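You operate a simulated robot arm through the tools that you are given. There is no shell and no other tool. Be economical: measure what you need, move in short steps, check, and stop when the job is done.

You run a simulated two-armed robot. Do the job below in one go: nothing can be reset, and whatever is moved stays where it is left.

TASK
Wheel the cart to its bay, brake it and carry the white tote to the open shelf.
Fine: push the shelf home.

It is judged by the outcome, as a careful person would: the job done as asked, and still so three seconds after it is handed in. It fails if anything else is knocked over, pushed out of place, dropped, spilled or broken.

THE ROBOT
Two 7-joint arms with two-finger parallel grippers on one trunk, on a base that drives. Base frame: it is fixed to the floor where the robot stands at the start and does not move with it; the origin is under the middle of the robot, x ahead of it, y to its left, z up; the surface under the hand at the start is at about z = 620. Lengths are in mm, angles in degrees, forces in N, time in s.
The left shoulder is at the start at [50, 168, 1182], the right one opposite. With the tool pointing down near the work surface each hand reaches from about 100 to 580 mm from the robot's upright axis, wherever it stands, measured 20 degrees to its own side. Places, roughly: cart brake lever [400, 300, 800]; lower left shelf [-1700, -200, 500]; top of the lower left shelf [-1700, -200, 500]; tote cart [800, 0, 400]. Payload 1.57 kg a hand.
The TCP of each hand is the grasp point between the finger pads, 30 mm short of the fingertips. In the tool frame z runs along the fingers and y along their closing line. The gripper opens to 80 mm. The fingers are 17 mm wide and 12 mm thick; the gripper's body (40 by 82 mm) begins 80 mm behind the TCP.
Orientation is that of the tool frame in the base frame, as [roll, pitch, yaw] about the fixed x, y, z axes, in that order (R = Rz(yaw) Ry(pitch) Rx(roll)). With the fingers straight down and closing along the base's y, the tool's x points along the base's -x, its y along +y and its z along -z.

THE INTERFACE
- The arms move only by the tool servo_tool. It takes "left_targets", "right_targets" or both (then of equal length, played together; a hand with none holds still); each is a list of rows, each a list of 6 numbers: the shift along the tool's x, y, z in units of 100 mm (1.0 is 100 mm), then the turn, a rotation vector about the tool's x, y, z in units of 60 degrees (1.0 is 60 degrees). In form: [[x, y, z, ax, ay, az], ...]. A call has 1 to 12 rows; each row is the pose to reach, as a shift and turn from the pose commanded when the call began, along the tool's axes at that moment. "left_claw" and "right_claw" are, for a hand that has rows, the gripper command, from -1 (fully open) to 1 (shut), values between in proportion, set as the call begins (left out, the last holds). A call with a number of a shift or a turn outside -1 to 1 is refused whole. A row lasts 0.2 s, in which the tool goes at most 50 mm and 8.6 degrees; a call with a longer step from one row to the next is refused whole, and so is a gripper value outside its range. Where a pose cannot be reached the arm comes as near as it can. A force on the tool above 70 N (or 10 N above the force at the start of the call, whichever is more), or a blocked arm, ends the call early, and 0.2 s more pass. Each finger travels about 45 mm/s and halts on what it meets, pressing with about 30 N; the grip force reading is that of the motor and also rises with nothing between the fingers. The clock runs only during rows and for 0.2 s after the last one: add rows that repeat a pose to give the fingers time. It gives the time, the measured TCP pose, the force on the tool (base axes), the opening and the grip force at its end, in the units of the frame above (readings bear some noise), with the torque about the TCP (base axes, N m) and any sound that the robot's microphone picked up.
- Cameras (640 x 400 px; columns grow to the right, rows downward): "scene" is now at [67.8, -40.2, 1349.4]; the picture's right is [-0.55, -0.84, 0.00], its down [-0.78, 0.51, -0.36] and it looks along [0.30, -0.20, -0.93] (base axes); focal length 214 px, centre (320, 200). "left" rides on the left gripper at [72, 7, -122] in its tool frame; the picture's right is [-0.09, 1.00, 0.00], its down [-0.84, -0.08, -0.54] and it looks along [-0.54, -0.05, 0.84] (tool axes); focal length 238 px, centre (320, 200). "right" rides on the right gripper at [72, -7, -122] in its tool frame; the picture's right is [0.09, 1.00, 0.00], its down [-0.84, 0.08, -0.54] and it looks along [-0.54, 0.05, 0.84] (tool axes); focal length 238 px, centre (320, 200). There is no depth. A picture from a camera that has moved, and an enlarged one, comes with that camera's place and axes in the base frame and with its lens. The place of the scene camera against the robot may be out by one fixed shift of up to 25 mm in any direction.
- snapshot(camera): a new picture of that camera. No time passes.
- slide_trunk(by): slides the trunk up (or, below 0, down) by that many mm; the arms and the scene camera ride with it, the base frame stays. It gives what a move gives, with no picture.
- base_move(legs): drives the robot by 1 to 6 legs, each [ahead, left, turn to the left] in mm, mm and degrees, along the robot's own axes; the way and the turn of a leg run together, so that a leg with both is an arc; at most 1500 mm and 180 degrees a leg. The arms and the cameras ride along, it lands a little off, and it stops where it bumps. It gives what a move gives.
- pan_tilt(pan, tilt): turns the head with the scene camera to pan (to the left, within 80 degrees either way) and tilt (down, from -29 to 69), counted from straight ahead of the robot. It gives what a move gives.
- zoom(camera, box): a new picture of the part [left, top, right, bottom] of that camera's present view, enlarged. No time passes.
- finish_job(): hands the job in; it is judged then, once.

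Go step by step. Nothing tells you exact positions but the pictures and the camera data: compare them with the known pose of the tool, close in by small moves and look again before you grip or let go. The budget is 120 turns and 100 pictures, counting those below and the enlarged ones. Unless the task says otherwise, let go and move clear before handing in, and close with one line.

The tools are called after ">>>" by a JSON object that holds its "api" and its "payload". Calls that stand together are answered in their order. servo_tool: Moves the arms, as the interface text tells. Its arguments: {"type":"object","properties":{"left_targets":{"type":"array","items":{"type":"array","items":{"type":"number"}}},"left_claw":{"type":"number"},"right_targets":{"type":"array","items":{"type":"array","items":{"type":"number"}}},"right_claw":{"type":"number"}},"required":[]} The other tools are called the same way: slide_trunk (by) slides the trunk up or down; base_move (legs) drives the base; pan_tilt (pan, tilt) turns the head that bears the scene camera; snapshot (camera) takes a picture; zoom (camera, box) takes an enlarged picture of a part of a camera's view; finish_job () hands the job in.

At the start:

```text
t: 0.0
left_tcp_pos: [410.2, 394.6, 1130.0]
left_tool_rot: [-180.0, 0.1, -179.9]
left_wrist_force: [-0.4, -0.4, -0.7]
left_wrist_torque: [0.0, -0.04, -0.01]
left_width: 80.0
left_gripper_force: 0.1
right_tcp_pos: [409.7, -26.2, 1141.8]
right_tool_rot: [180.0, 0.0, 180.0]
right_wrist_force: [-0.6, 0.0, 0.6]
right_wrist_torque: [0.03, -0.04, 0.02]
right_width: 79.7
right_gripper_force: 0.0
trunk travel left (down, up): [-350.0, 93.0]
robot x, y, heading: [0.9, 1.6, -0.0]
head pan, tilt: [-33.1, 68.8]
```

scene: 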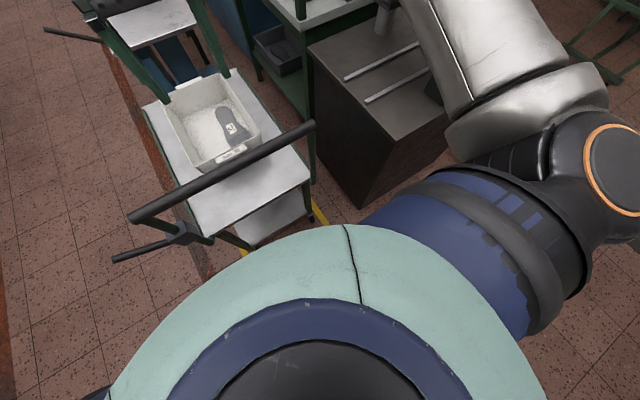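
right: 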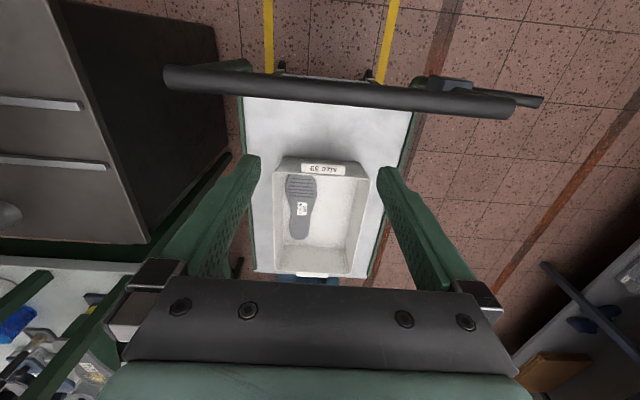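
left: 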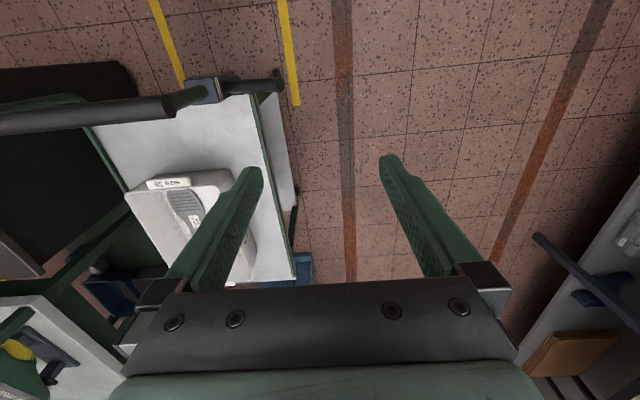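

I see a cart ahead with a white tote on it (holding a shoe-like item), a handle bar nearest me and a brake lever at its left end. I look around before moving anything.

>>> {"api": "pan_tilt", "payload": {"pan": 0, "tilt": 45}}

>>> {"api": "snapshot", "payload": {"camera": "scene"}}

>>> {"api": "pan_tilt", "payload": {"pan": 0, "tilt": 15}}

>>> {"api": "snapshot", "payload": {"camera": "scene"}}

>>> {"api": "pan_tilt", "payload": {"pan": 75, "tilt": 30}}

>>> {"api": "snapshot", "payload": {"camera": "scene"}}

>>> {"api": "pan_tilt", "payload": {"pan": -75, "tilt": 30}}

>>> {"api": "snapshot", "payload": {"camera": "scene"}}

```text
t: 1.0
left_tcp_pos: [410.4, 394.4, 1130.7]
left_tool_rot: [-180.0, 0.1, -180.0]
left_wrist_force: [0.5, -0.5, 0.2]
left_wrist_torque: [0.03, -0.03, -0.01]
left_width: 80.0
left_gripper_force: 0.0
right_tcp_pos: [410.5, -26.4, 1142.6]
right_tool_rot: [180.0, 0.0, 180.0]
right_wrist_force: [-0.7, -0.2, 0.3]
right_wrist_torque: [-0.01, -0.01, 0.01]
right_width: 79.7
right_gripper_force: 0.0
trunk travel left (down, up): [-350.0, 93.0]
robot x, y, heading: [2.8, -1.4, -0.1]
head pan, tilt: [0.0, 45.0]
```

```text
96 pictures are left
camera scene: at [102.2, -9.8, 1378.2], right [0.0, -1.0, 0.0], down [-0.71, 0.0, -0.71], along [0.71, 0.0, -0.71], focal length 214 px, centre (320, 200)
```

scene: 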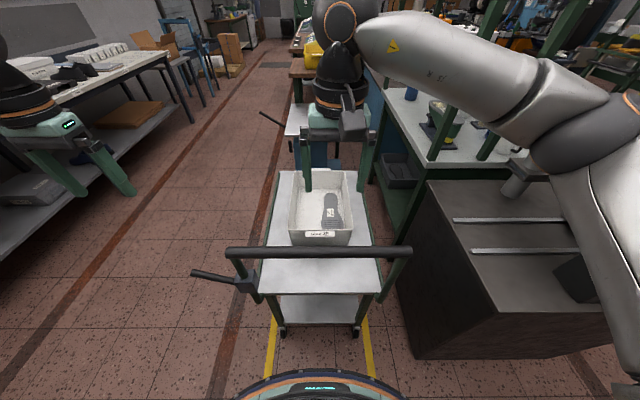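

```text
t: 1.9
left_tcp_pos: [410.8, 393.8, 1130.4]
left_tool_rot: [179.9, 0.0, -179.9]
left_wrist_force: [0.7, -0.2, 0.9]
left_wrist_torque: [-0.03, -0.02, -0.01]
left_width: 80.1
left_gripper_force: 0.0
right_tcp_pos: [409.5, -25.7, 1142.5]
right_tool_rot: [180.0, -0.1, -180.0]
right_wrist_force: [0.3, 0.3, -0.6]
right_wrist_torque: [0.03, -0.01, -0.02]
right_width: 80.0
right_gripper_force: 0.0
trunk travel left (down, up): [-350.0, 93.0]
robot x, y, heading: [3.0, -4.4, 0.3]
head pan, tilt: [0.0, 15.0]
```

```text
95 pictures are left
camera scene: at [114.3, -9.7, 1425.0], right [0.0, -1.0, 0.0], down [-0.26, 0.0, -0.97], along [0.97, 0.0, -0.26], focal length 214 px, centre (320, 200)
```

scene: 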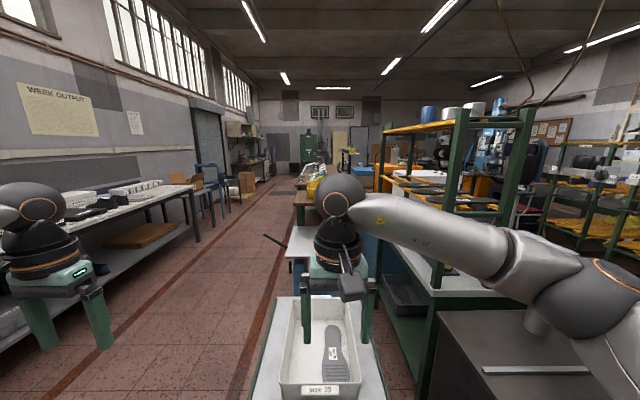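

```text
t: 3.4
left_tcp_pos: [409.4, 393.7, 1130.0]
left_tool_rot: [179.9, 0.1, -179.9]
left_wrist_force: [-0.8, -0.4, 0.2]
left_wrist_torque: [-0.01, 0.01, -0.04]
left_width: 79.6
left_gripper_force: 0.0
right_tcp_pos: [410.2, -24.4, 1142.2]
right_tool_rot: [180.0, 0.0, 180.0]
right_wrist_force: [0.0, 0.2, 0.0]
right_wrist_torque: [-0.03, -0.02, 0.01]
right_width: 79.8
right_gripper_force: 0.0
trunk travel left (down, up): [-350.0, 93.0]
robot x, y, heading: [-0.6, -1.6, -0.1]
head pan, tilt: [75.0, 30.0]
```

```text
94 pictures are left
camera scene: at [44.4, 77.6, 1400.9], right [0.97, -0.26, 0.0], down [-0.13, -0.48, -0.87], along [0.22, 0.84, -0.5], focal length 214 px, centre (320, 200)
```

scene: 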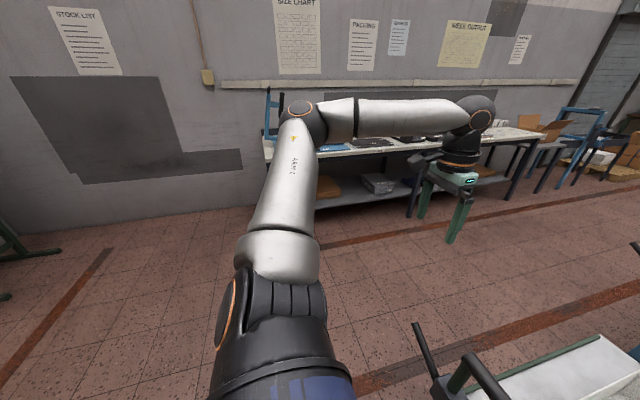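

```text
t: 5.8
left_tcp_pos: [411.3, 394.4, 1130.3]
left_tool_rot: [-179.9, -0.1, -179.9]
left_wrist_force: [-0.3, 0.2, 0.2]
left_wrist_torque: [0.01, 0.02, 0.0]
left_width: 80.2
left_gripper_force: 0.1
right_tcp_pos: [409.8, -25.4, 1142.2]
right_tool_rot: [-179.9, 0.0, 180.0]
right_wrist_force: [-0.1, 0.4, 0.7]
right_wrist_torque: [-0.01, 0.01, 0.0]
right_width: 80.1
right_gripper_force: 0.1
trunk travel left (down, up): [-350.0, 93.0]
robot x, y, heading: [5.5, 1.5, 0.4]
head pan, tilt: [-75.0, 30.0]
```

```text
93 pictures are left
camera scene: at [44.3, -97.1, 1400.9], right [-0.97, -0.26, 0.0], down [-0.13, 0.48, -0.87], along [0.22, -0.84, -0.5], focal length 214 px, centre (320, 200)
```

scene: 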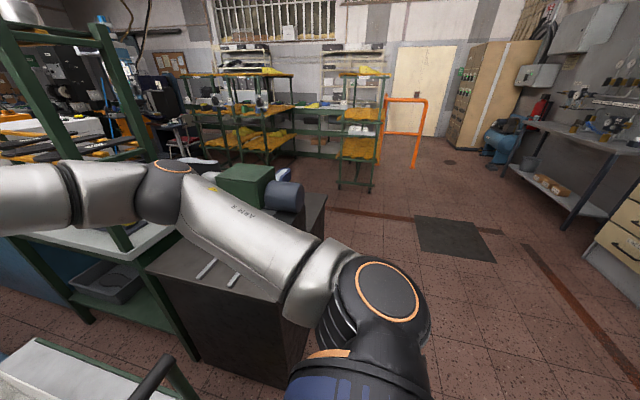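

The cart stands between a bench and a cabinet, and yellow floor lines run under me, so the bay may be behind. I turn left to look behind me.

>>> {"api": "base_move", "payload": {"legs": [[0, 0, 90]]}}

>>> {"api": "pan_tilt", "payload": {"pan": 70, "tilt": 35}}

>>> {"api": "snapshot", "payload": {"camera": "scene"}}

>>> {"api": "base_move", "payload": {"legs": [[0, 0, 90]]}}

>>> {"api": "pan_tilt", "payload": {"pan": 0, "tilt": 30}}

>>> {"api": "snapshot", "payload": {"camera": "scene"}}

>>> {"api": "pan_tilt", "payload": {"pan": 35, "tilt": 40}}

>>> {"api": "snapshot", "payload": {"camera": "scene"}}

```text
t: 9.9
left_tcp_pos: [-380.3, 424.4, 1129.6]
left_tool_rot: [-180.0, 0.0, -91.9]
left_wrist_force: [-0.7, 0.6, -0.4]
left_wrist_torque: [-0.02, -0.01, -0.02]
left_width: 79.9
left_gripper_force: 0.0
right_tcp_pos: [39.7, 407.9, 1142.1]
right_tool_rot: [180.0, 0.0, -91.9]
right_wrist_force: [0.2, -0.1, 0.4]
right_wrist_torque: [-0.03, 0.04, -0.03]
right_width: 80.1
right_gripper_force: 0.0
trunk travel left (down, up): [-350.0, 93.0]
robot x, y, heading: [-0.2, 1.5, 88.1]
head pan, tilt: [-75.0, 30.0]
```

```text
t: 12.2
left_tcp_pos: [-381.3, 423.6, 1130.4]
left_tool_rot: [-180.0, 0.0, -91.8]
left_wrist_force: [0.4, 0.4, 0.1]
left_wrist_torque: [0.0, 0.01, 0.0]
left_width: 79.9
left_gripper_force: 0.0
right_tcp_pos: [38.6, 409.1, 1141.8]
right_tool_rot: [-180.0, 0.1, -91.9]
right_wrist_force: [-0.3, -0.1, -0.9]
right_wrist_torque: [0.0, 0.02, 0.0]
right_width: 80.2
right_gripper_force: 0.1
trunk travel left (down, up): [-350.0, 93.0]
robot x, y, heading: [-2.2, -0.4, 88.0]
head pan, tilt: [70.0, 35.0]
```

```text
92 pictures are left
camera scene: at [-99.5, 63.2, 1393.1], right [0.37, 0.93, 0.0], down [0.53, -0.21, -0.82], along [-0.76, 0.31, -0.57], focal length 214 px, centre (320, 200)
```

scene: 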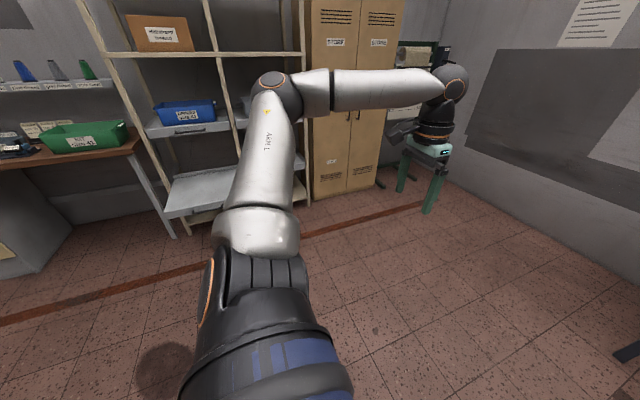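

```text
t: 16.4
left_tcp_pos: [-417.2, -388.1, 1131.0]
left_tool_rot: [-180.0, 0.0, -0.9]
left_wrist_force: [-0.3, -0.2, 0.9]
left_wrist_torque: [-0.03, 0.03, -0.01]
left_width: 79.8
left_gripper_force: 0.1
right_tcp_pos: [-409.0, 31.5, 1142.3]
right_tool_rot: [-180.0, 0.0, -1.0]
right_wrist_force: [-0.7, -0.2, -0.1]
right_wrist_torque: [0.01, 0.01, -0.02]
right_width: 80.1
right_gripper_force: 0.1
trunk travel left (down, up): [-350.0, 93.0]
robot x, y, heading: [1.0, 2.5, 178.9]
head pan, tilt: [70.0, 35.0]
```

```text
t: 17.9
left_tcp_pos: [-417.8, -386.0, 1129.6]
left_tool_rot: [180.0, 0.0, -0.9]
left_wrist_force: [0.6, 0.0, 0.6]
left_wrist_torque: [0.0, 0.01, -0.02]
left_width: 80.1
left_gripper_force: 0.1
right_tcp_pos: [-409.8, 33.3, 1142.7]
right_tool_rot: [-180.0, 0.0, -1.0]
right_wrist_force: [0.0, 0.5, 1.1]
right_wrist_torque: [-0.03, 0.01, -0.01]
right_width: 80.0
right_gripper_force: 0.0
trunk travel left (down, up): [-350.0, 93.0]
robot x, y, heading: [1.2, -0.2, 178.9]
head pan, tilt: [0.0, 30.0]
```

```text
91 pictures are left
camera scene: at [-149.5, -7.6, 1400.9], right [0.02, 1.0, 0.0], down [0.5, -0.01, -0.87], along [-0.87, 0.01, -0.5], focal length 214 px, centre (320, 200)
```

scene: 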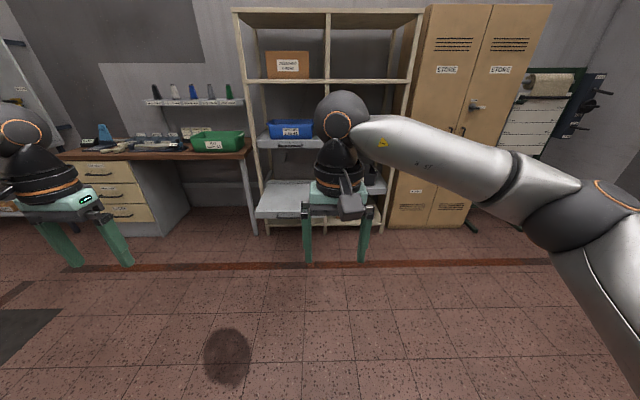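

```text
t: 18.9
left_tcp_pos: [-417.4, -387.4, 1130.6]
left_tool_rot: [179.9, 0.0, -0.9]
left_wrist_force: [-0.8, 0.4, 0.0]
left_wrist_torque: [0.01, 0.01, -0.01]
left_width: 80.1
left_gripper_force: 0.1
right_tcp_pos: [-409.9, 32.3, 1142.2]
right_tool_rot: [180.0, -0.1, -1.0]
right_wrist_force: [0.6, 0.0, -0.1]
right_wrist_torque: [-0.01, 0.01, -0.04]
right_width: 79.9
right_gripper_force: 0.1
trunk travel left (down, up): [-350.0, 93.0]
robot x, y, heading: [-1.6, -1.9, 178.9]
head pan, tilt: [35.0, 40.0]
```

```text
90 pictures are left
camera scene: at [-129.6, -56.6, 1385.5], right [-0.56, 0.83, 0.0], down [0.53, 0.36, -0.77], along [-0.64, -0.43, -0.64], focal length 214 px, centre (320, 200)
```

scene: 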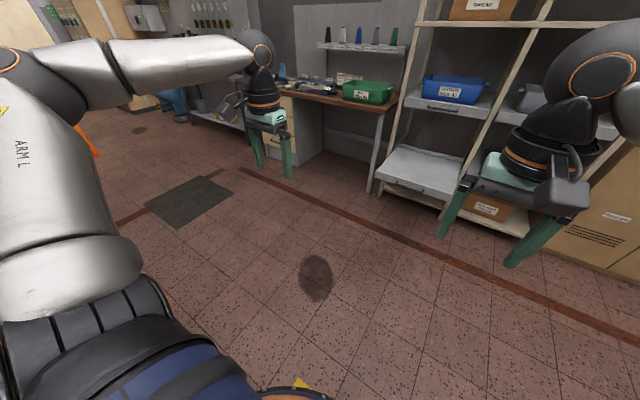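

The rack behind holds the pulled-out lower-left shelf, and the bay seems to be the yellow-lined strip about x −270..570 where I stand. I turn back, back up to see the bay in full, and inspect the brake lever.

>>> {"api": "base_move", "payload": {"legs": [[0, 0, -90], [0, 0, -90], [-500, 0, 0]]}}

>>> {"api": "pan_tilt", "payload": {"pan": 0, "tilt": 45}}

>>> {"api": "snapshot", "payload": {"camera": "scene"}}

>>> {"api": "zoom", "payload": {"camera": "scene", "box": [200, 40, 420, 180]}}

```text
t: 29.7
left_tcp_pos: [-47.3, 401.2, 1130.0]
left_tool_rot: [179.9, 0.1, 174.0]
left_wrist_force: [0.1, -0.7, 1.2]
left_wrist_torque: [0.01, 0.0, -0.01]
left_width: 80.1
left_gripper_force: 0.1
right_tcp_pos: [-91.1, -15.6, 1142.5]
right_tool_rot: [-179.9, 0.0, 174.1]
right_wrist_force: [-0.6, 0.3, -0.2]
right_wrist_torque: [0.0, -0.01, 0.0]
right_width: 80.0
right_gripper_force: 0.1
trunk travel left (down, up): [-350.0, 93.0]
robot x, y, heading: [-497.6, 50.7, -5.8]
head pan, tilt: [35.0, 40.0]
```

```text
t: 30.7
left_tcp_pos: [-47.2, 402.6, 1130.6]
left_tool_rot: [-180.0, 0.0, 174.0]
left_wrist_force: [-0.1, 0.4, 0.2]
left_wrist_torque: [0.0, 0.0, -0.04]
left_width: 80.1
left_gripper_force: 0.0
right_tcp_pos: [-90.7, -16.1, 1142.2]
right_tool_rot: [-179.9, 0.0, 174.0]
right_wrist_force: [0.5, -0.9, -0.1]
right_wrist_torque: [-0.05, 0.01, 0.02]
right_width: 79.9
right_gripper_force: 0.2
trunk travel left (down, up): [-350.0, 93.0]
robot x, y, heading: [-499.5, 51.2, -6.1]
head pan, tilt: [0.0, 45.0]
```

```text
89 pictures are left
camera scene: at [-394.5, 30.4, 1378.3], right [-0.1, -0.99, 0.0], down [-0.7, 0.07, -0.71], along [0.7, -0.07, -0.71], focal length 214 px, centre (320, 200)
```

scene: 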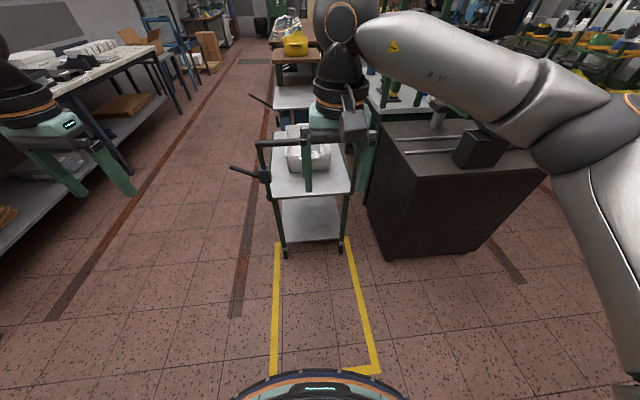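

```text
2.86 times, centred on (310, 110) of scene
camera zoom: at [-394.5, 30.4, 1378.3], right [-0.1, -0.99, 0.0], down [-0.7, 0.07, -0.71], along [0.7, -0.07, -0.71], focal length 613 px, centre (349, 457)
```

zoom: 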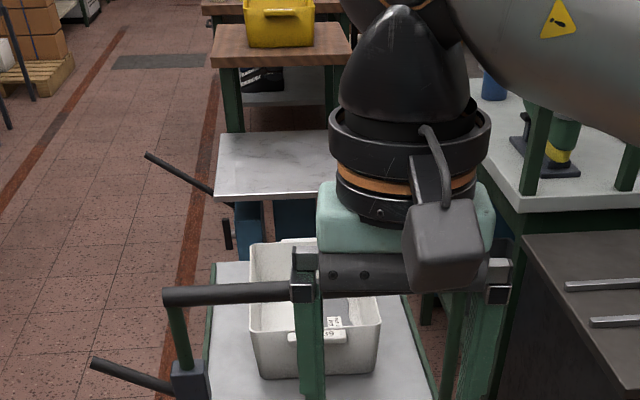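

The bay is a U of yellow lines: about x −270 (closed end) to 570, y about −275..250; the cart (roughly x 430..1190, y ±235) needs pulling about 650 straight back. I straighten up, return in front of the handle and look at the lever closely.

>>> {"api": "base_move", "payload": {"legs": [[0, 0, 6.1], [500, -51, 0]]}}

>>> {"api": "pan_tilt", "payload": {"pan": 15, "tilt": 60}}

>>> {"api": "snapshot", "payload": {"camera": "scene"}}

>>> {"api": "zoom", "payload": {"camera": "left", "box": [80, 0, 400, 200]}}

>>> {"api": "zoom", "payload": {"camera": "scene", "box": [160, 120, 400, 270]}}

```text
t: 34.1
left_tcp_pos: [414.2, 390.9, 1129.4]
left_tool_rot: [-180.0, -0.1, 179.6]
left_wrist_force: [0.4, 0.2, -0.1]
left_wrist_torque: [-0.03, 0.01, -0.01]
left_width: 79.8
left_gripper_force: 0.1
right_tcp_pos: [410.2, -28.2, 1140.8]
right_tool_rot: [-180.0, 0.1, 179.5]
right_wrist_force: [-0.1, 0.0, 0.0]
right_wrist_torque: [0.0, -0.01, -0.04]
right_width: 80.3
right_gripper_force: 0.1
trunk travel left (down, up): [-350.0, 93.0]
robot x, y, heading: [0.9, 1.1, -0.7]
head pan, tilt: [0.0, 45.0]
```

```text
t: 34.9
left_tcp_pos: [415.5, 391.0, 1129.8]
left_tool_rot: [-179.9, 0.0, 179.6]
left_wrist_force: [-0.6, -0.9, 0.5]
left_wrist_torque: [0.0, -0.01, -0.01]
left_width: 80.0
left_gripper_force: 0.0
right_tcp_pos: [410.6, -28.9, 1142.1]
right_tool_rot: [180.0, 0.0, 179.5]
right_wrist_force: [0.1, -0.5, -0.6]
right_wrist_torque: [0.02, 0.04, 0.0]
right_width: 79.8
right_gripper_force: 0.1
trunk travel left (down, up): [-350.0, 93.0]
robot x, y, heading: [3.3, -0.0, -0.7]
head pan, tilt: [15.0, 60.0]
```

```text
87 pictures are left
camera scene: at [86.4, 7.4, 1358.8], right [0.25, -0.97, 0.0], down [-0.84, -0.22, -0.5], along [0.48, 0.13, -0.87], focal length 214 px, centre (320, 200)
```

scene: 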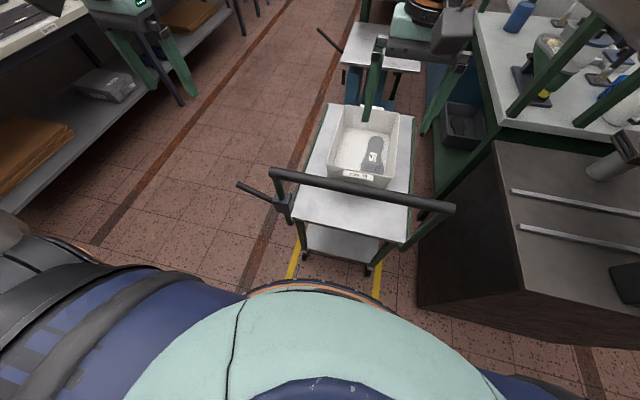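

```text
2.00 times, centred on (240, 100) of left
camera zoom: at [342.2, 398.4, 1252.7], right [0.1, 1.0, 0.0], down [0.84, -0.08, 0.54], along [0.54, -0.05, -0.84], focal length 477 px, centre (480, 400)
```

zoom: 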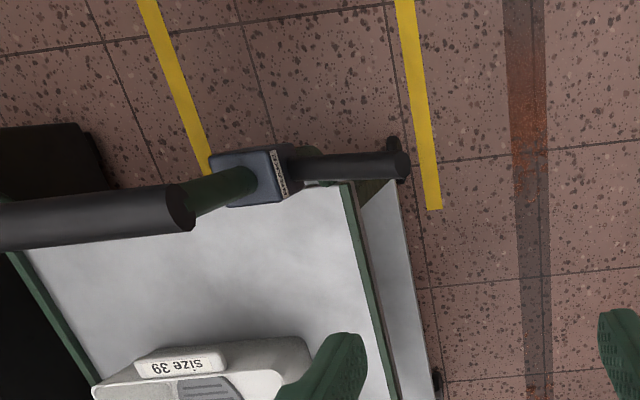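

```text
2.67 times, centred on (280, 195) of scene
camera zoom: at [86.4, 7.4, 1358.8], right [0.25, -0.97, 0.0], down [-0.84, -0.22, -0.5], along [0.48, 0.13, -0.87], focal length 572 px, centre (427, 213)
```

zoom: 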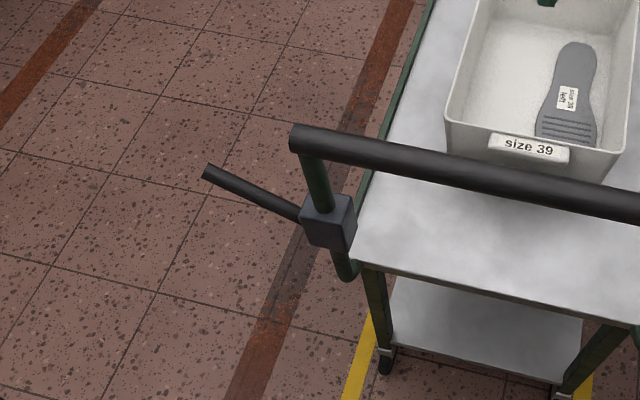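

The lever sits at about hub (375, 194, 803) to tip (375, 334, 834), sloping slightly up. I read the label on the hub.

>>> {"api": "zoom", "payload": {"camera": "left", "box": [170, 55, 290, 130]}}

>>> {"api": "zoom", "payload": {"camera": "scene", "box": [225, 160, 321, 220]}}

```text
5.33 times, centred on (230, 92) of left
camera zoom: at [342.2, 398.4, 1252.7], right [0.1, 1.0, 0.0], down [0.84, -0.08, 0.54], along [0.54, -0.05, -0.84], focal length 1271 px, centre (800, 773)
```

zoom: 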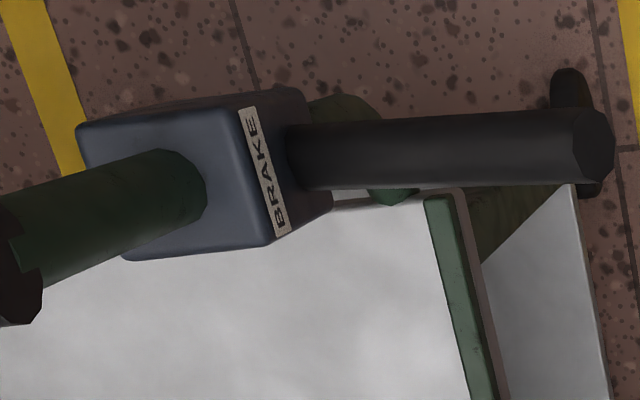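

```text
6.67 times, centred on (273, 190) of scene
camera zoom: at [86.4, 7.4, 1358.8], right [0.25, -0.97, 0.0], down [-0.84, -0.22, -0.5], along [0.48, 0.13, -0.87], focal length 1430 px, centre (633, 267)
```

zoom: 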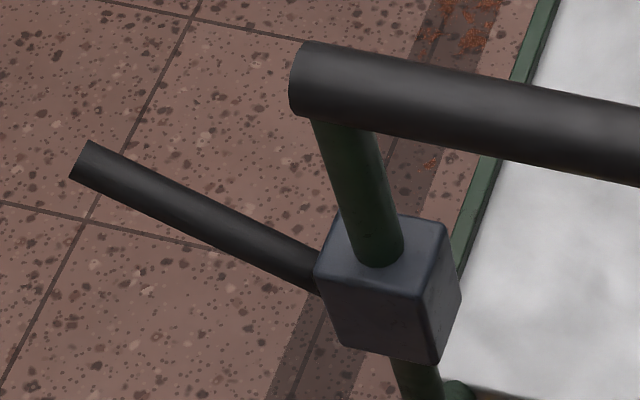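

Lever labelled BRAKE, sloping up, so pressing down should set it. First I turn both hands so the fingers close along x and bring them over the handle bar.

>>> {"api": "servo_tool", "payload": {"left_targets": [[0, -0.125, 0.06, 0, 0, 0.125], [0, -0.25, 0.12, 0, 0, 0.25], [0, -0.375, 0.18, 0, 0, 0.375], [0, -0.5, 0.25, 0, 0, 0.5], [0, -0.625, 0.31, 0, 0, 0.625], [0, -0.75, 0.37, 0, 0, 0.75], [0, -0.875, 0.43, 0, 0, 0.875], [0, -1, 0.5, 0, 0, 1]], "right_targets": [[0, -0.125, 0.06, 0, 0, -0.125], [0, -0.25, 0.12, 0, 0, -0.25], [0, -0.375, 0.18, 0, 0, -0.375], [0, -0.5, 0.25, 0, 0, -0.5], [0, -0.625, 0.31, 0, 0, -0.625], [0, -0.75, 0.37, 0, 0, -0.75], [0, -0.875, 0.43, 0, 0, -0.875], [0, -1, 0.5, 0, 0, -1]], "left_claw": -1, "right_claw": -1}}

```text
t: 36.7
left_tcp_pos: [413.0, 290.7, 1078.6]
left_tool_rot: [-179.9, -0.1, 119.4]
left_wrist_force: [-0.3, -1.7, -0.7]
left_wrist_torque: [-0.01, -0.01, 0.01]
left_width: 79.9
left_gripper_force: 0.0
right_tcp_pos: [411.0, -127.2, 1093.0]
right_tool_rot: [179.9, 0.1, -120.4]
right_wrist_force: [0.4, -0.4, -0.5]
right_wrist_torque: [0.03, -0.04, 0.01]
right_width: 79.9
right_gripper_force: 0.1
trunk travel left (down, up): [-350.0, 93.0]
robot x, y, heading: [2.8, -0.3, -0.3]
head pan, tilt: [15.0, 60.0]
```

>>> {"api": "servo_tool", "payload": {"left_targets": [[-0.19, -0.17, 0.12, 0, 0, 0.12], [-0.38, -0.33, 0.25, 0, 0, 0.24], [-0.58, -0.5, 0.37, 0, 0, 0.37], [-0.77, -0.66, 0.5, 0, 0, 0.49]], "right_targets": [[0.08, 0.01, 0.12, 0, 0, -0.12], [0.16, 0.02, 0.25, 0, 0, -0.25], [0.24, 0.03, 0.37, 0, 0, -0.37], [0.32, 0.05, 0.5, 0, 0, -0.5]]}}

>>> {"api": "snapshot", "payload": {"camera": "left"}}

>>> {"api": "snapshot", "payload": {"camera": "right"}}

>>> {"api": "snapshot", "payload": {"camera": "scene"}}

```text
t: 37.7
left_tcp_pos: [393.4, 190.1, 1028.3]
left_tool_rot: [-180.0, 0.0, 90.1]
left_wrist_force: [-0.2, -1.0, 1.1]
left_wrist_torque: [0.01, -0.02, 0.01]
left_width: 80.2
left_gripper_force: 0.0
right_tcp_pos: [316.9, -127.7, 1026.3]
right_tool_rot: [-178.4, -0.6, -97.9]
right_wrist_force: [-1.0, -0.1, -0.2]
right_wrist_torque: [0.0, -0.05, -0.01]
right_width: 80.0
right_gripper_force: 0.0
right hand out of reach, approached as far as the arm can: row 1, 2, 3, 4
trunk travel left (down, up): [-350.0, 93.0]
robot x, y, heading: [-2.3, 0.4, -0.5]
head pan, tilt: [15.0, 60.0]
```

```text
82 pictures are left
camera left: at [399.3, 262.0, 1151.0], right [1.0, -0.09, 0.0], down [-0.08, -0.84, 0.54], along [-0.05, -0.54, -0.84], focal length 238 px, centre (320, 200)
```

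left: 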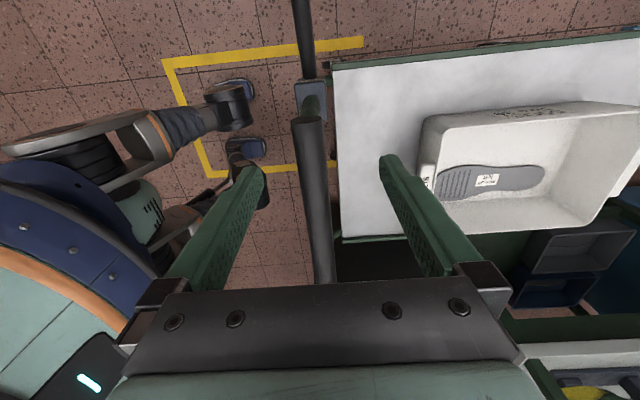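

```text
81 pictures are left
camera right: at [311.0, -197.4, 1146.9], right [-1.0, 0.05, -0.03], down [0.03, 0.85, 0.53], along [0.05, 0.53, -0.85], focal length 238 px, centre (320, 200)
```

right: 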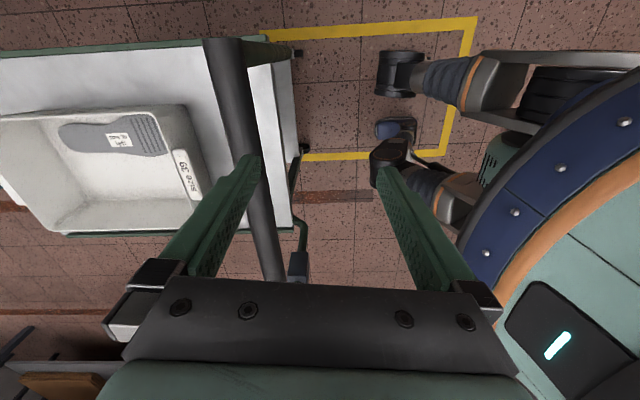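

```text
80 pictures are left
camera scene: at [86.3, 7.4, 1358.8], right [0.25, -0.97, 0.0], down [-0.84, -0.22, -0.5], along [0.48, 0.13, -0.87], focal length 214 px, centre (320, 200)
```

scene: 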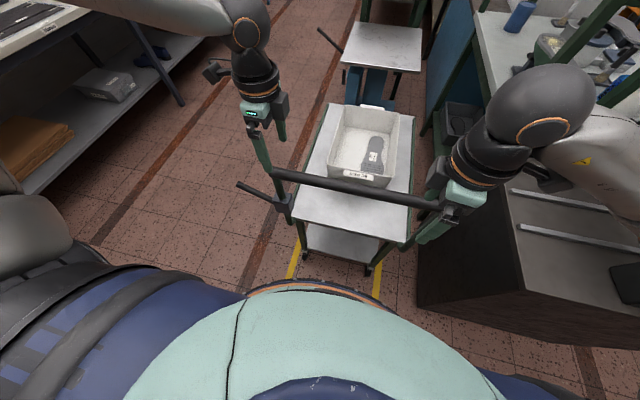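

The left hand is over the bar at the right yaw, but the right arm hit a joint limit. I give it rows to settle further outward.

>>> {"api": "servo_tool", "payload": {"right_targets": [[0.2, 0, 0, 0, 0, 0], [0.4, 0, 0, 0, 0, 0], [0.4, 0, 0, 0, 0, 0], [0.4, 0, 0, 0, 0, 0]]}}

```text
t: 38.7
left_tcp_pos: [393.2, 190.2, 1028.3]
left_tool_rot: [-179.9, 0.0, 90.2]
left_wrist_force: [1.0, 0.3, 0.1]
left_wrist_torque: [0.01, 0.01, 0.0]
left_width: 80.0
left_gripper_force: 0.0
right_tcp_pos: [314.0, -130.9, 1024.8]
right_tool_rot: [-178.4, -0.7, -97.9]
right_wrist_force: [0.6, -0.9, 0.0]
right_wrist_torque: [-0.03, 0.02, 0.01]
right_width: 80.2
right_gripper_force: 0.1
right hand out of reach, approached as far as the arm can: row 1, 2, 3, 4
trunk travel left (down, up): [-350.0, 93.0]
robot x, y, heading: [1.5, 2.3, -0.7]
head pan, tilt: [15.0, 60.0]
```

>>> {"api": "servo_tool", "payload": {"right_targets": [[0.2, 0, 0, 0, 0, 0.13], [0.3, 0, 0, 0, 0, 0.26], [0.4, 0, 0, 0, 0, 0.39], [0.5, 0, 0, 0, 0, 0.5], [0.5, 0, 0, 0, 0, 0.5]]}}

```text
t: 39.9
left_tcp_pos: [394.1, 190.8, 1028.9]
left_tool_rot: [180.0, 0.0, 90.2]
left_wrist_force: [0.4, -0.8, -0.2]
left_wrist_torque: [0.02, -0.01, 0.01]
left_width: 80.0
left_gripper_force: 0.1
right_tcp_pos: [306.2, -181.9, 1026.3]
right_tool_rot: [-178.4, 0.3, -128.0]
right_wrist_force: [-0.1, 0.2, 0.5]
right_wrist_torque: [0.02, 0.0, -0.03]
right_width: 79.8
right_gripper_force: 0.2
trunk travel left (down, up): [-350.0, 93.0]
robot x, y, heading: [1.1, 0.6, -0.5]
head pan, tilt: [15.0, 60.0]
```

>>> {"api": "servo_tool", "payload": {"right_targets": [[-0.23, -0.36, -0.1, -0.01, 0, 0], [-0.46, -0.72, -0.15, -0.03, 0, 0], [-0.46, -0.72, -0.15, -0.03, 0, -0.12], [-0.46, -0.72, -0.15, -0.03, 0, -0.25], [-0.46, -0.72, -0.15, -0.03, 0, -0.38], [-0.46, -0.72, -0.15, -0.03, 0, -0.5], [-0.46, -0.72, -0.15, -0.03, 0, -0.63]]}}

```text
t: 41.5
left_tcp_pos: [392.7, 192.1, 1028.8]
left_tool_rot: [180.0, 0.1, 90.2]
left_wrist_force: [0.0, -0.3, 1.4]
left_wrist_torque: [-0.03, 0.02, 0.01]
left_width: 79.8
left_gripper_force: 0.1
right_tcp_pos: [354.6, -111.8, 1038.7]
right_tool_rot: [-177.7, -1.4, -102.8]
right_wrist_force: [0.0, 0.9, -0.9]
right_wrist_torque: [0.01, -0.03, -0.01]
right_width: 79.9
right_gripper_force: 0.1
right hand out of reach, approached as far as the arm can: row 4, 5, 6, 7
trunk travel left (down, up): [-350.0, 93.0]
robot x, y, heading: [-0.3, 1.4, -0.6]
head pan, tilt: [15.0, 60.0]
```

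The right arm cannot hold that yaw so far out, but did at about x 314 from the robot; the bar triangulates to x≈384, z≈945. I back the base 70 mm and place both hands above the bar.

>>> {"api": "base_move", "payload": {"legs": [[-70, 0, 0.5]]}}

>>> {"api": "servo_tool", "payload": {"left_targets": [[-0.26, 0.3, 0, 0, 0, 0], [-0.52, 0.61, 0, 0, 0, 0]], "right_targets": [[0.14, 0.18, 0, 0, 0, -0.05], [0.28, 0.36, 0, 0, 0, -0.1]]}}

>>> {"api": "snapshot", "payload": {"camera": "left"}}

>>> {"api": "snapshot", "payload": {"camera": "right"}}

```text
t: 42.5
left_tcp_pos: [323.4, 194.8, 1028.6]
left_tool_rot: [179.9, 0.0, 90.8]
left_wrist_force: [-1.1, -0.8, 0.2]
left_wrist_torque: [0.01, -0.05, -0.01]
left_width: 79.9
left_gripper_force: 0.0
right_tcp_pos: [287.3, -109.3, 1037.2]
right_tool_rot: [-177.7, -1.4, -102.3]
right_wrist_force: [0.1, -0.8, 0.0]
right_wrist_torque: [0.0, -0.03, 0.0]
right_width: 79.9
right_gripper_force: 0.1
trunk travel left (down, up): [-350.0, 93.0]
robot x, y, heading: [-70.2, -0.4, 0.3]
head pan, tilt: [15.0, 60.0]
```

```text
t: 43.1
left_tcp_pos: [381.7, 146.8, 1030.1]
left_tool_rot: [180.0, 0.0, 90.9]
left_wrist_force: [0.3, 0.5, 0.4]
left_wrist_torque: [0.02, -0.01, 0.01]
left_width: 79.9
left_gripper_force: 0.0
left hand out of reach, approached as far as the arm can: row 2
right_tcp_pos: [245.4, -127.4, 1036.4]
right_tool_rot: [-177.9, -1.6, -96.2]
right_wrist_force: [0.7, -0.1, 0.6]
right_wrist_torque: [-0.02, -0.01, 0.01]
right_width: 80.1
right_gripper_force: 0.0
trunk travel left (down, up): [-350.0, 93.0]
robot x, y, heading: [-66.4, -1.6, -0.2]
head pan, tilt: [15.0, 60.0]
```

```text
79 pictures are left
camera left: at [387.2, 218.4, 1152.5], right [1.0, -0.08, 0.0], down [-0.07, -0.84, 0.54], along [-0.04, -0.54, -0.84], focal length 238 px, centre (320, 200)
```

left: 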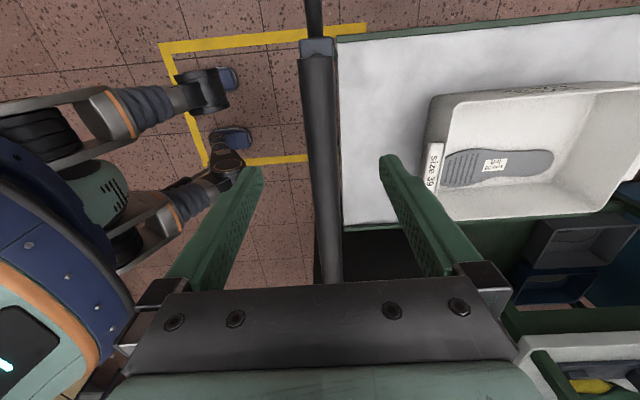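

```text
78 pictures are left
camera right: at [239.9, -196.2, 1159.6], right [-1.0, 0.02, -0.03], down [0.0, 0.86, 0.52], along [0.04, 0.52, -0.86], focal length 238 px, centre (320, 200)
```

right: 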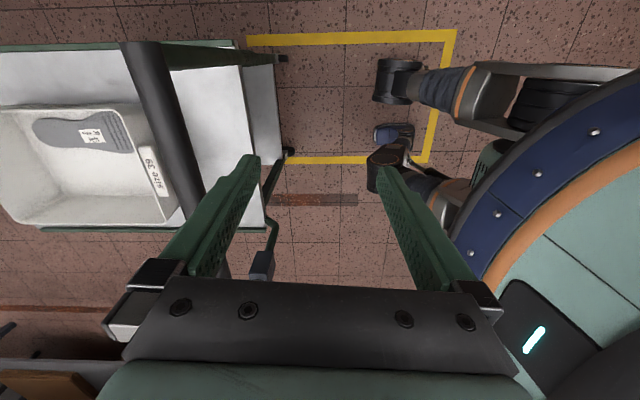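

I moved the wrong way: the reachable spot needs the robot nearer, not farther. I drive forward 140 mm and bring the left hand back over the bar.

>>> {"api": "base_move", "payload": {"legs": [[140, 0, 0]]}}

>>> {"api": "servo_tool", "payload": {"left_targets": [[0, -0.34, 0, 0, 0, 0], [0, -0.68, 0, 0, 0, 0], [0, -1.0, 0, 0, 0, 0]]}}

>>> {"api": "servo_tool", "payload": {"left_targets": [[0, -0.17, 0, 0, 0, 0], [0, -0.34, 0, 0, 0, 0]], "right_targets": [[0, 0, 0, 0, 0, -0.05], [0, 0, 0, 0, 0, -0.1]]}}

>>> {"api": "snapshot", "payload": {"camera": "left"}}

>>> {"api": "snapshot", "payload": {"camera": "right"}}

```text
t: 44.5
left_tcp_pos: [521.7, 145.3, 1030.1]
left_tool_rot: [179.8, 0.1, 90.7]
left_wrist_force: [0.3, -0.3, 1.4]
left_wrist_torque: [-0.02, 0.0, -0.01]
left_width: 80.2
left_gripper_force: 0.1
right_tcp_pos: [385.2, -128.3, 1035.6]
right_tool_rot: [-178.0, -1.7, -96.4]
right_wrist_force: [0.2, 0.2, 0.1]
right_wrist_torque: [0.03, 0.04, 0.0]
right_width: 80.3
right_gripper_force: 0.1
trunk travel left (down, up): [-350.0, 93.0]
robot x, y, heading: [70.9, 0.5, 0.0]
head pan, tilt: [15.0, 60.0]
```

```text
t: 45.2
left_tcp_pos: [422.9, 143.5, 1032.1]
left_tool_rot: [179.9, 0.0, 90.7]
left_wrist_force: [-0.6, -0.6, 0.5]
left_wrist_torque: [0.02, 0.02, -0.01]
left_width: 80.1
left_gripper_force: 0.0
right_tcp_pos: [383.7, -129.0, 1035.6]
right_tool_rot: [-177.8, -1.7, -96.4]
right_wrist_force: [0.1, -0.1, 0.2]
right_wrist_torque: [-0.02, 0.02, -0.02]
right_width: 79.8
right_gripper_force: 0.0
trunk travel left (down, up): [-350.0, 93.0]
robot x, y, heading: [70.7, -0.5, 0.0]
head pan, tilt: [15.0, 60.0]
```

```text
t: 45.9
left_tcp_pos: [389.1, 143.9, 1029.3]
left_tool_rot: [179.9, 0.1, 90.7]
left_wrist_force: [-0.6, -0.4, 0.6]
left_wrist_torque: [0.01, 0.01, 0.01]
left_width: 80.1
left_gripper_force: 0.1
right_tcp_pos: [376.2, -112.1, 1037.5]
right_tool_rot: [-177.9, -1.8, -93.4]
right_wrist_force: [0.0, 0.4, -0.4]
right_wrist_torque: [0.01, 0.02, 0.0]
right_width: 79.8
right_gripper_force: 0.1
right hand out of reach, approached as far as the arm can: row 1, 2
trunk travel left (down, up): [-350.0, 93.0]
robot x, y, heading: [72.1, -0.8, -0.0]
head pan, tilt: [15.0, 60.0]
```

```text
77 pictures are left
camera left: at [394.2, 214.3, 1152.3], right [1.0, -0.08, 0.0], down [-0.07, -0.84, 0.54], along [-0.04, -0.54, -0.84], focal length 238 px, centre (320, 200)
```

left: 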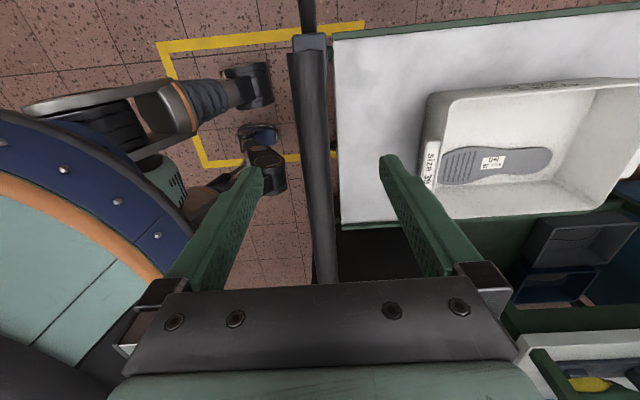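

```text
76 pictures are left
camera right: at [374.0, -179.6, 1161.6], right [-1.0, -0.03, -0.03], down [-0.05, 0.86, 0.51], along [0.01, 0.51, -0.86], focal length 238 px, centre (320, 200)
```

right: 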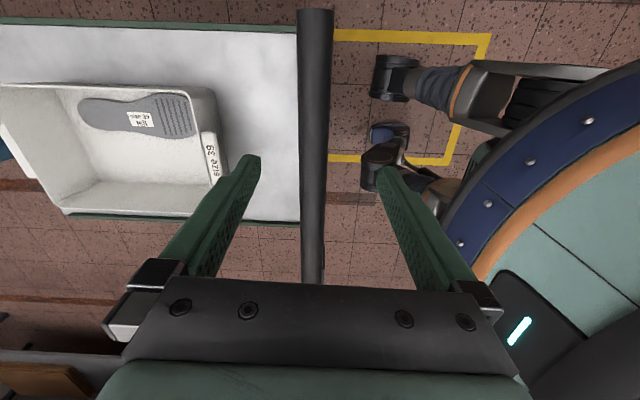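

Both hands straddle the bar. I lower both onto it.

>>> {"api": "servo_tool", "payload": {"left_targets": [[0, -0.03, 0.3, 0, 0, 0], [0, -0.05, 0.6, 0, 0, 0], [0, -0.05, 0.83, 0, 0, 0]], "right_targets": [[0, 0, 0.3, 0, 0, 0], [0, 0, 0.6, 0, 0, 0], [0, 0, 0.86, 0, 0, 0]]}}

>>> {"api": "snapshot", "payload": {"camera": "right"}}

>>> {"api": "snapshot", "payload": {"camera": "left"}}

```text
t: 46.6
left_tcp_pos: [381.5, 144.6, 948.1]
left_tool_rot: [180.0, 0.2, 90.5]
left_wrist_force: [0.3, 0.5, 0.3]
left_wrist_torque: [0.04, 0.03, -0.01]
left_width: 80.1
left_gripper_force: 0.1
right_tcp_pos: [379.9, -115.3, 951.5]
right_tool_rot: [-177.9, -1.8, -93.6]
right_wrist_force: [-0.4, -0.2, -0.3]
right_wrist_torque: [0.02, 0.02, 0.01]
right_width: 79.8
right_gripper_force: 0.0
trunk travel left (down, up): [-350.0, 93.0]
robot x, y, heading: [72.9, 0.3, 0.1]
head pan, tilt: [15.0, 60.0]
```

```text
75 pictures are left
camera right: at [377.3, -182.6, 1075.4], right [-1.0, -0.03, -0.03], down [-0.04, 0.86, 0.51], along [0.01, 0.52, -0.86], focal length 238 px, centre (320, 200)
```

right: 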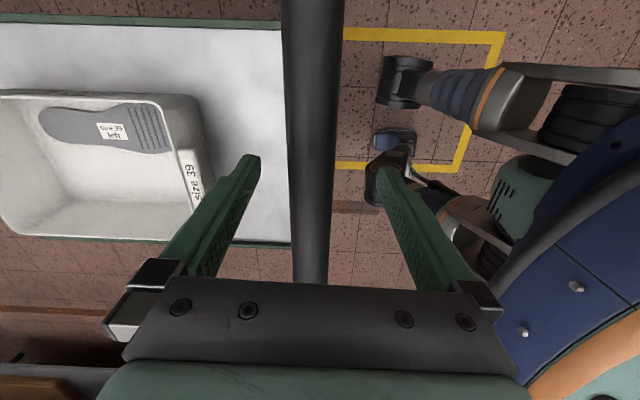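

```text
74 pictures are left
camera left: at [385.9, 216.4, 1069.5], right [1.0, -0.08, 0.0], down [-0.07, -0.84, 0.54], along [-0.04, -0.54, -0.84], focal length 238 px, centre (320, 200)
```

left: 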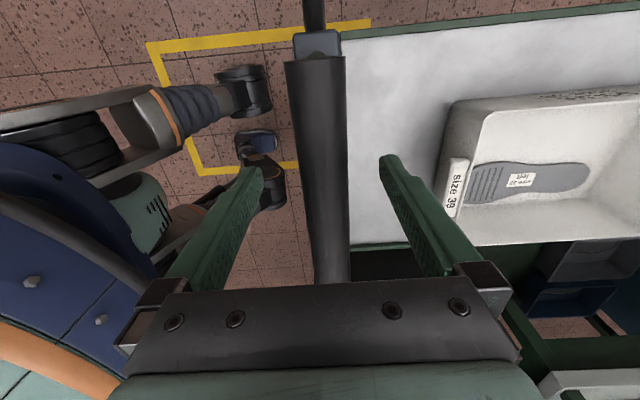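

The bar (≈28 mm thick, centre z≈940) lies between both pairs of fingers. I lower a little more and close.

>>> {"api": "servo_tool", "payload": {"left_targets": [[0, 0, 0.08, 0, 0, 0], [0, 0, 0.08, 0, 0, 0]], "right_targets": [[0, 0, 0.1, 0, 0, 0], [0, 0, 0.1, 0, 0, 0]]}}

>>> {"api": "servo_tool", "payload": {"left_targets": [[0, 0, 0, 0, 0, 0], [0, 0, 0, 0, 0, 0], [0, 0, 0, 0, 0, 0], [0, 0, 0, 0, 0, 0], [0, 0, 0, 0, 0, 0]], "right_targets": [[0, 0, 0, 0, 0, 0], [0, 0, 0, 0, 0, 0], [0, 0, 0, 0, 0, 0], [0, 0, 0, 0, 0, 0], [0, 0, 0, 0, 0, 0]], "left_claw": 1, "right_claw": 1}}

>>> {"api": "snapshot", "payload": {"camera": "right"}}

```text
t: 47.2
left_tcp_pos: [381.2, 143.7, 939.2]
left_tool_rot: [179.8, 0.0, 90.7]
left_wrist_force: [-0.1, -0.8, -0.4]
left_wrist_torque: [-0.01, -0.02, -0.02]
left_width: 80.0
left_gripper_force: 0.1
right_tcp_pos: [379.9, -112.8, 941.0]
right_tool_rot: [-177.9, -1.7, -93.4]
right_wrist_force: [-0.5, -0.1, 0.0]
right_wrist_torque: [-0.02, -0.02, 0.01]
right_width: 80.0
right_gripper_force: 0.1
trunk travel left (down, up): [-350.0, 93.0]
robot x, y, heading: [72.0, 3.6, -0.0]
head pan, tilt: [15.0, 60.0]
```

```text
t: 48.5
left_tcp_pos: [379.5, 144.2, 939.8]
left_tool_rot: [-179.9, 0.2, 90.6]
left_wrist_force: [-12.4, 1.3, 4.0]
left_wrist_torque: [-0.37, -0.01, -0.22]
left_width: 27.9
left_gripper_force: 31.2
right_tcp_pos: [380.3, -115.1, 941.1]
right_tool_rot: [-177.7, -1.7, -93.5]
right_wrist_force: [12.2, -2.3, -4.2]
right_wrist_torque: [0.1, 0.09, 0.33]
right_width: 28.9
right_gripper_force: 31.8
trunk travel left (down, up): [-350.0, 93.0]
robot x, y, heading: [72.9, 1.1, 0.0]
head pan, tilt: [15.0, 60.0]
```

```text
73 pictures are left
camera right: at [378.4, -182.4, 1064.3], right [-1.0, -0.03, -0.04], down [-0.05, 0.86, 0.51], along [0.01, 0.51, -0.86], focal length 238 px, centre (320, 200)
```

right: 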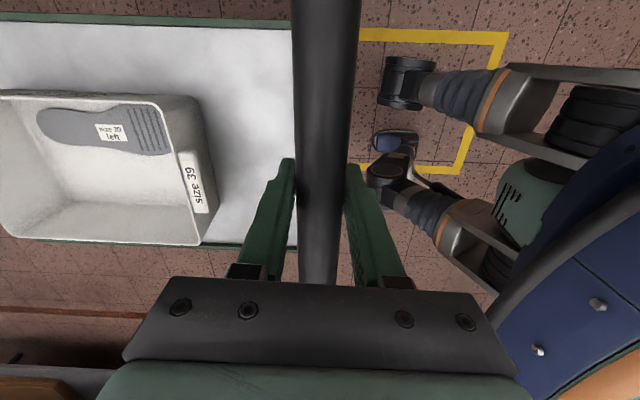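

Both hands hold the bar. I pull back a short 100 mm as a test.

>>> {"api": "base_move", "payload": {"legs": [[-100, 0, 0]]}}

>>> {"api": "pan_tilt", "payload": {"pan": 0, "tilt": 60}}

>>> {"api": "snapshot", "payload": {"camera": "scene"}}

```text
t: 49.6
left_tcp_pos: [277.3, 143.9, 938.8]
left_tool_rot: [-179.9, 0.0, 90.4]
left_wrist_force: [-16.2, -2.0, -3.0]
left_wrist_torque: [0.34, 0.09, -0.2]
left_width: 27.8
left_gripper_force: 38.0
right_tcp_pos: [279.1, -114.8, 940.0]
right_tool_rot: [-177.5, -1.8, -93.6]
right_wrist_force: [20.8, -3.2, -2.7]
right_wrist_torque: [-0.64, 0.35, 0.81]
right_width: 28.9
right_gripper_force: 39.0
trunk travel left (down, up): [-350.0, 93.0]
robot x, y, heading: [-32.5, 2.2, -0.0]
head pan, tilt: [15.0, 60.0]
```

```text
t: 50.4
left_tcp_pos: [276.1, 143.8, 938.6]
left_tool_rot: [180.0, 0.0, 90.6]
left_wrist_force: [1.0, -2.7, -3.7]
left_wrist_torque: [0.2, -0.09, -0.1]
left_width: 27.6
left_gripper_force: 38.2
right_tcp_pos: [278.3, -114.8, 940.5]
right_tool_rot: [-177.7, -1.7, -93.6]
right_wrist_force: [2.6, -1.6, -3.7]
right_wrist_torque: [0.33, -0.04, 0.9]
right_width: 28.7
right_gripper_force: 39.0
trunk travel left (down, up): [-350.0, 93.0]
robot x, y, heading: [-34.1, -0.5, -0.2]
head pan, tilt: [0.0, 60.0]
```

```text
72 pictures are left
camera scene: at [57.4, -9.1, 1358.6], right [0.0, -1.0, 0.0], down [-0.87, 0.0, -0.5], along [0.5, 0.0, -0.87], focal length 214 px, centre (320, 200)
```

scene: 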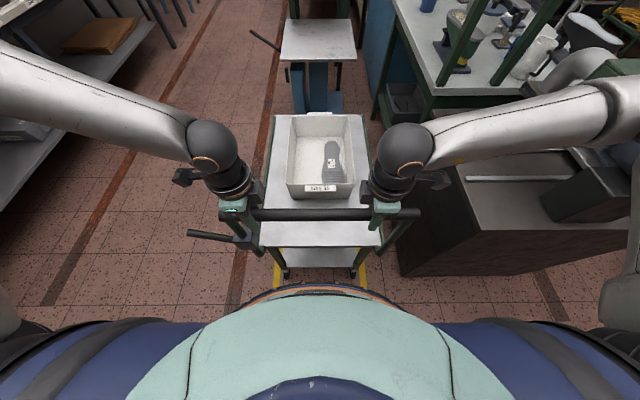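

The cart follows straight. I pull further in two steps.

>>> {"api": "base_move", "payload": {"legs": [[-200, 0, 0], [-150, 0, 0]]}}

>>> {"api": "snapshot", "payload": {"camera": "scene"}}

>>> {"api": "snapshot", "payload": {"camera": "left"}}

```text
t: 53.0
left_tcp_pos: [-70.4, 142.5, 939.9]
left_tool_rot: [179.9, 0.1, 90.7]
left_wrist_force: [5.7, -20.0, -19.5]
left_wrist_torque: [0.49, 0.06, -0.22]
left_width: 27.6
left_gripper_force: 38.3
right_tcp_pos: [-69.1, -116.0, 939.6]
right_tool_rot: [-177.5, -1.7, -93.6]
right_wrist_force: [0.2, -15.7, -0.3]
right_wrist_torque: [-0.2, 0.02, 0.73]
right_width: 28.6
right_gripper_force: 39.1
trunk travel left (down, up): [-350.0, 93.0]
robot x, y, heading: [-383.4, 3.4, 0.1]
head pan, tilt: [0.0, 60.0]
```

```text
71 pictures are left
camera scene: at [-291.2, -11.4, 1358.5], right [0.0, -1.0, 0.0], down [-0.87, 0.0, -0.5], along [0.5, 0.0, -0.87], focal length 214 px, centre (320, 200)
```

scene: 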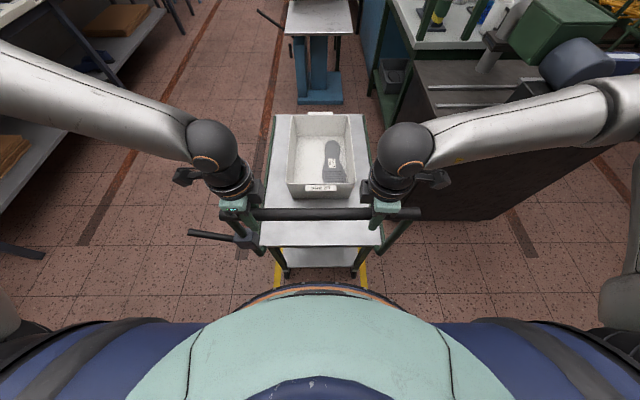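

```text
70 pictures are left
camera left: at [-65.3, 214.2, 1062.1], right [1.0, -0.08, 0.0], down [-0.07, -0.84, 0.54], along [-0.04, -0.54, -0.84], focal length 238 px, centre (320, 200)
```

left: 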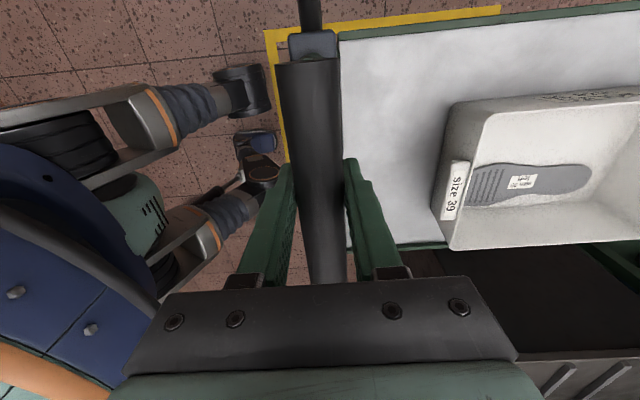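

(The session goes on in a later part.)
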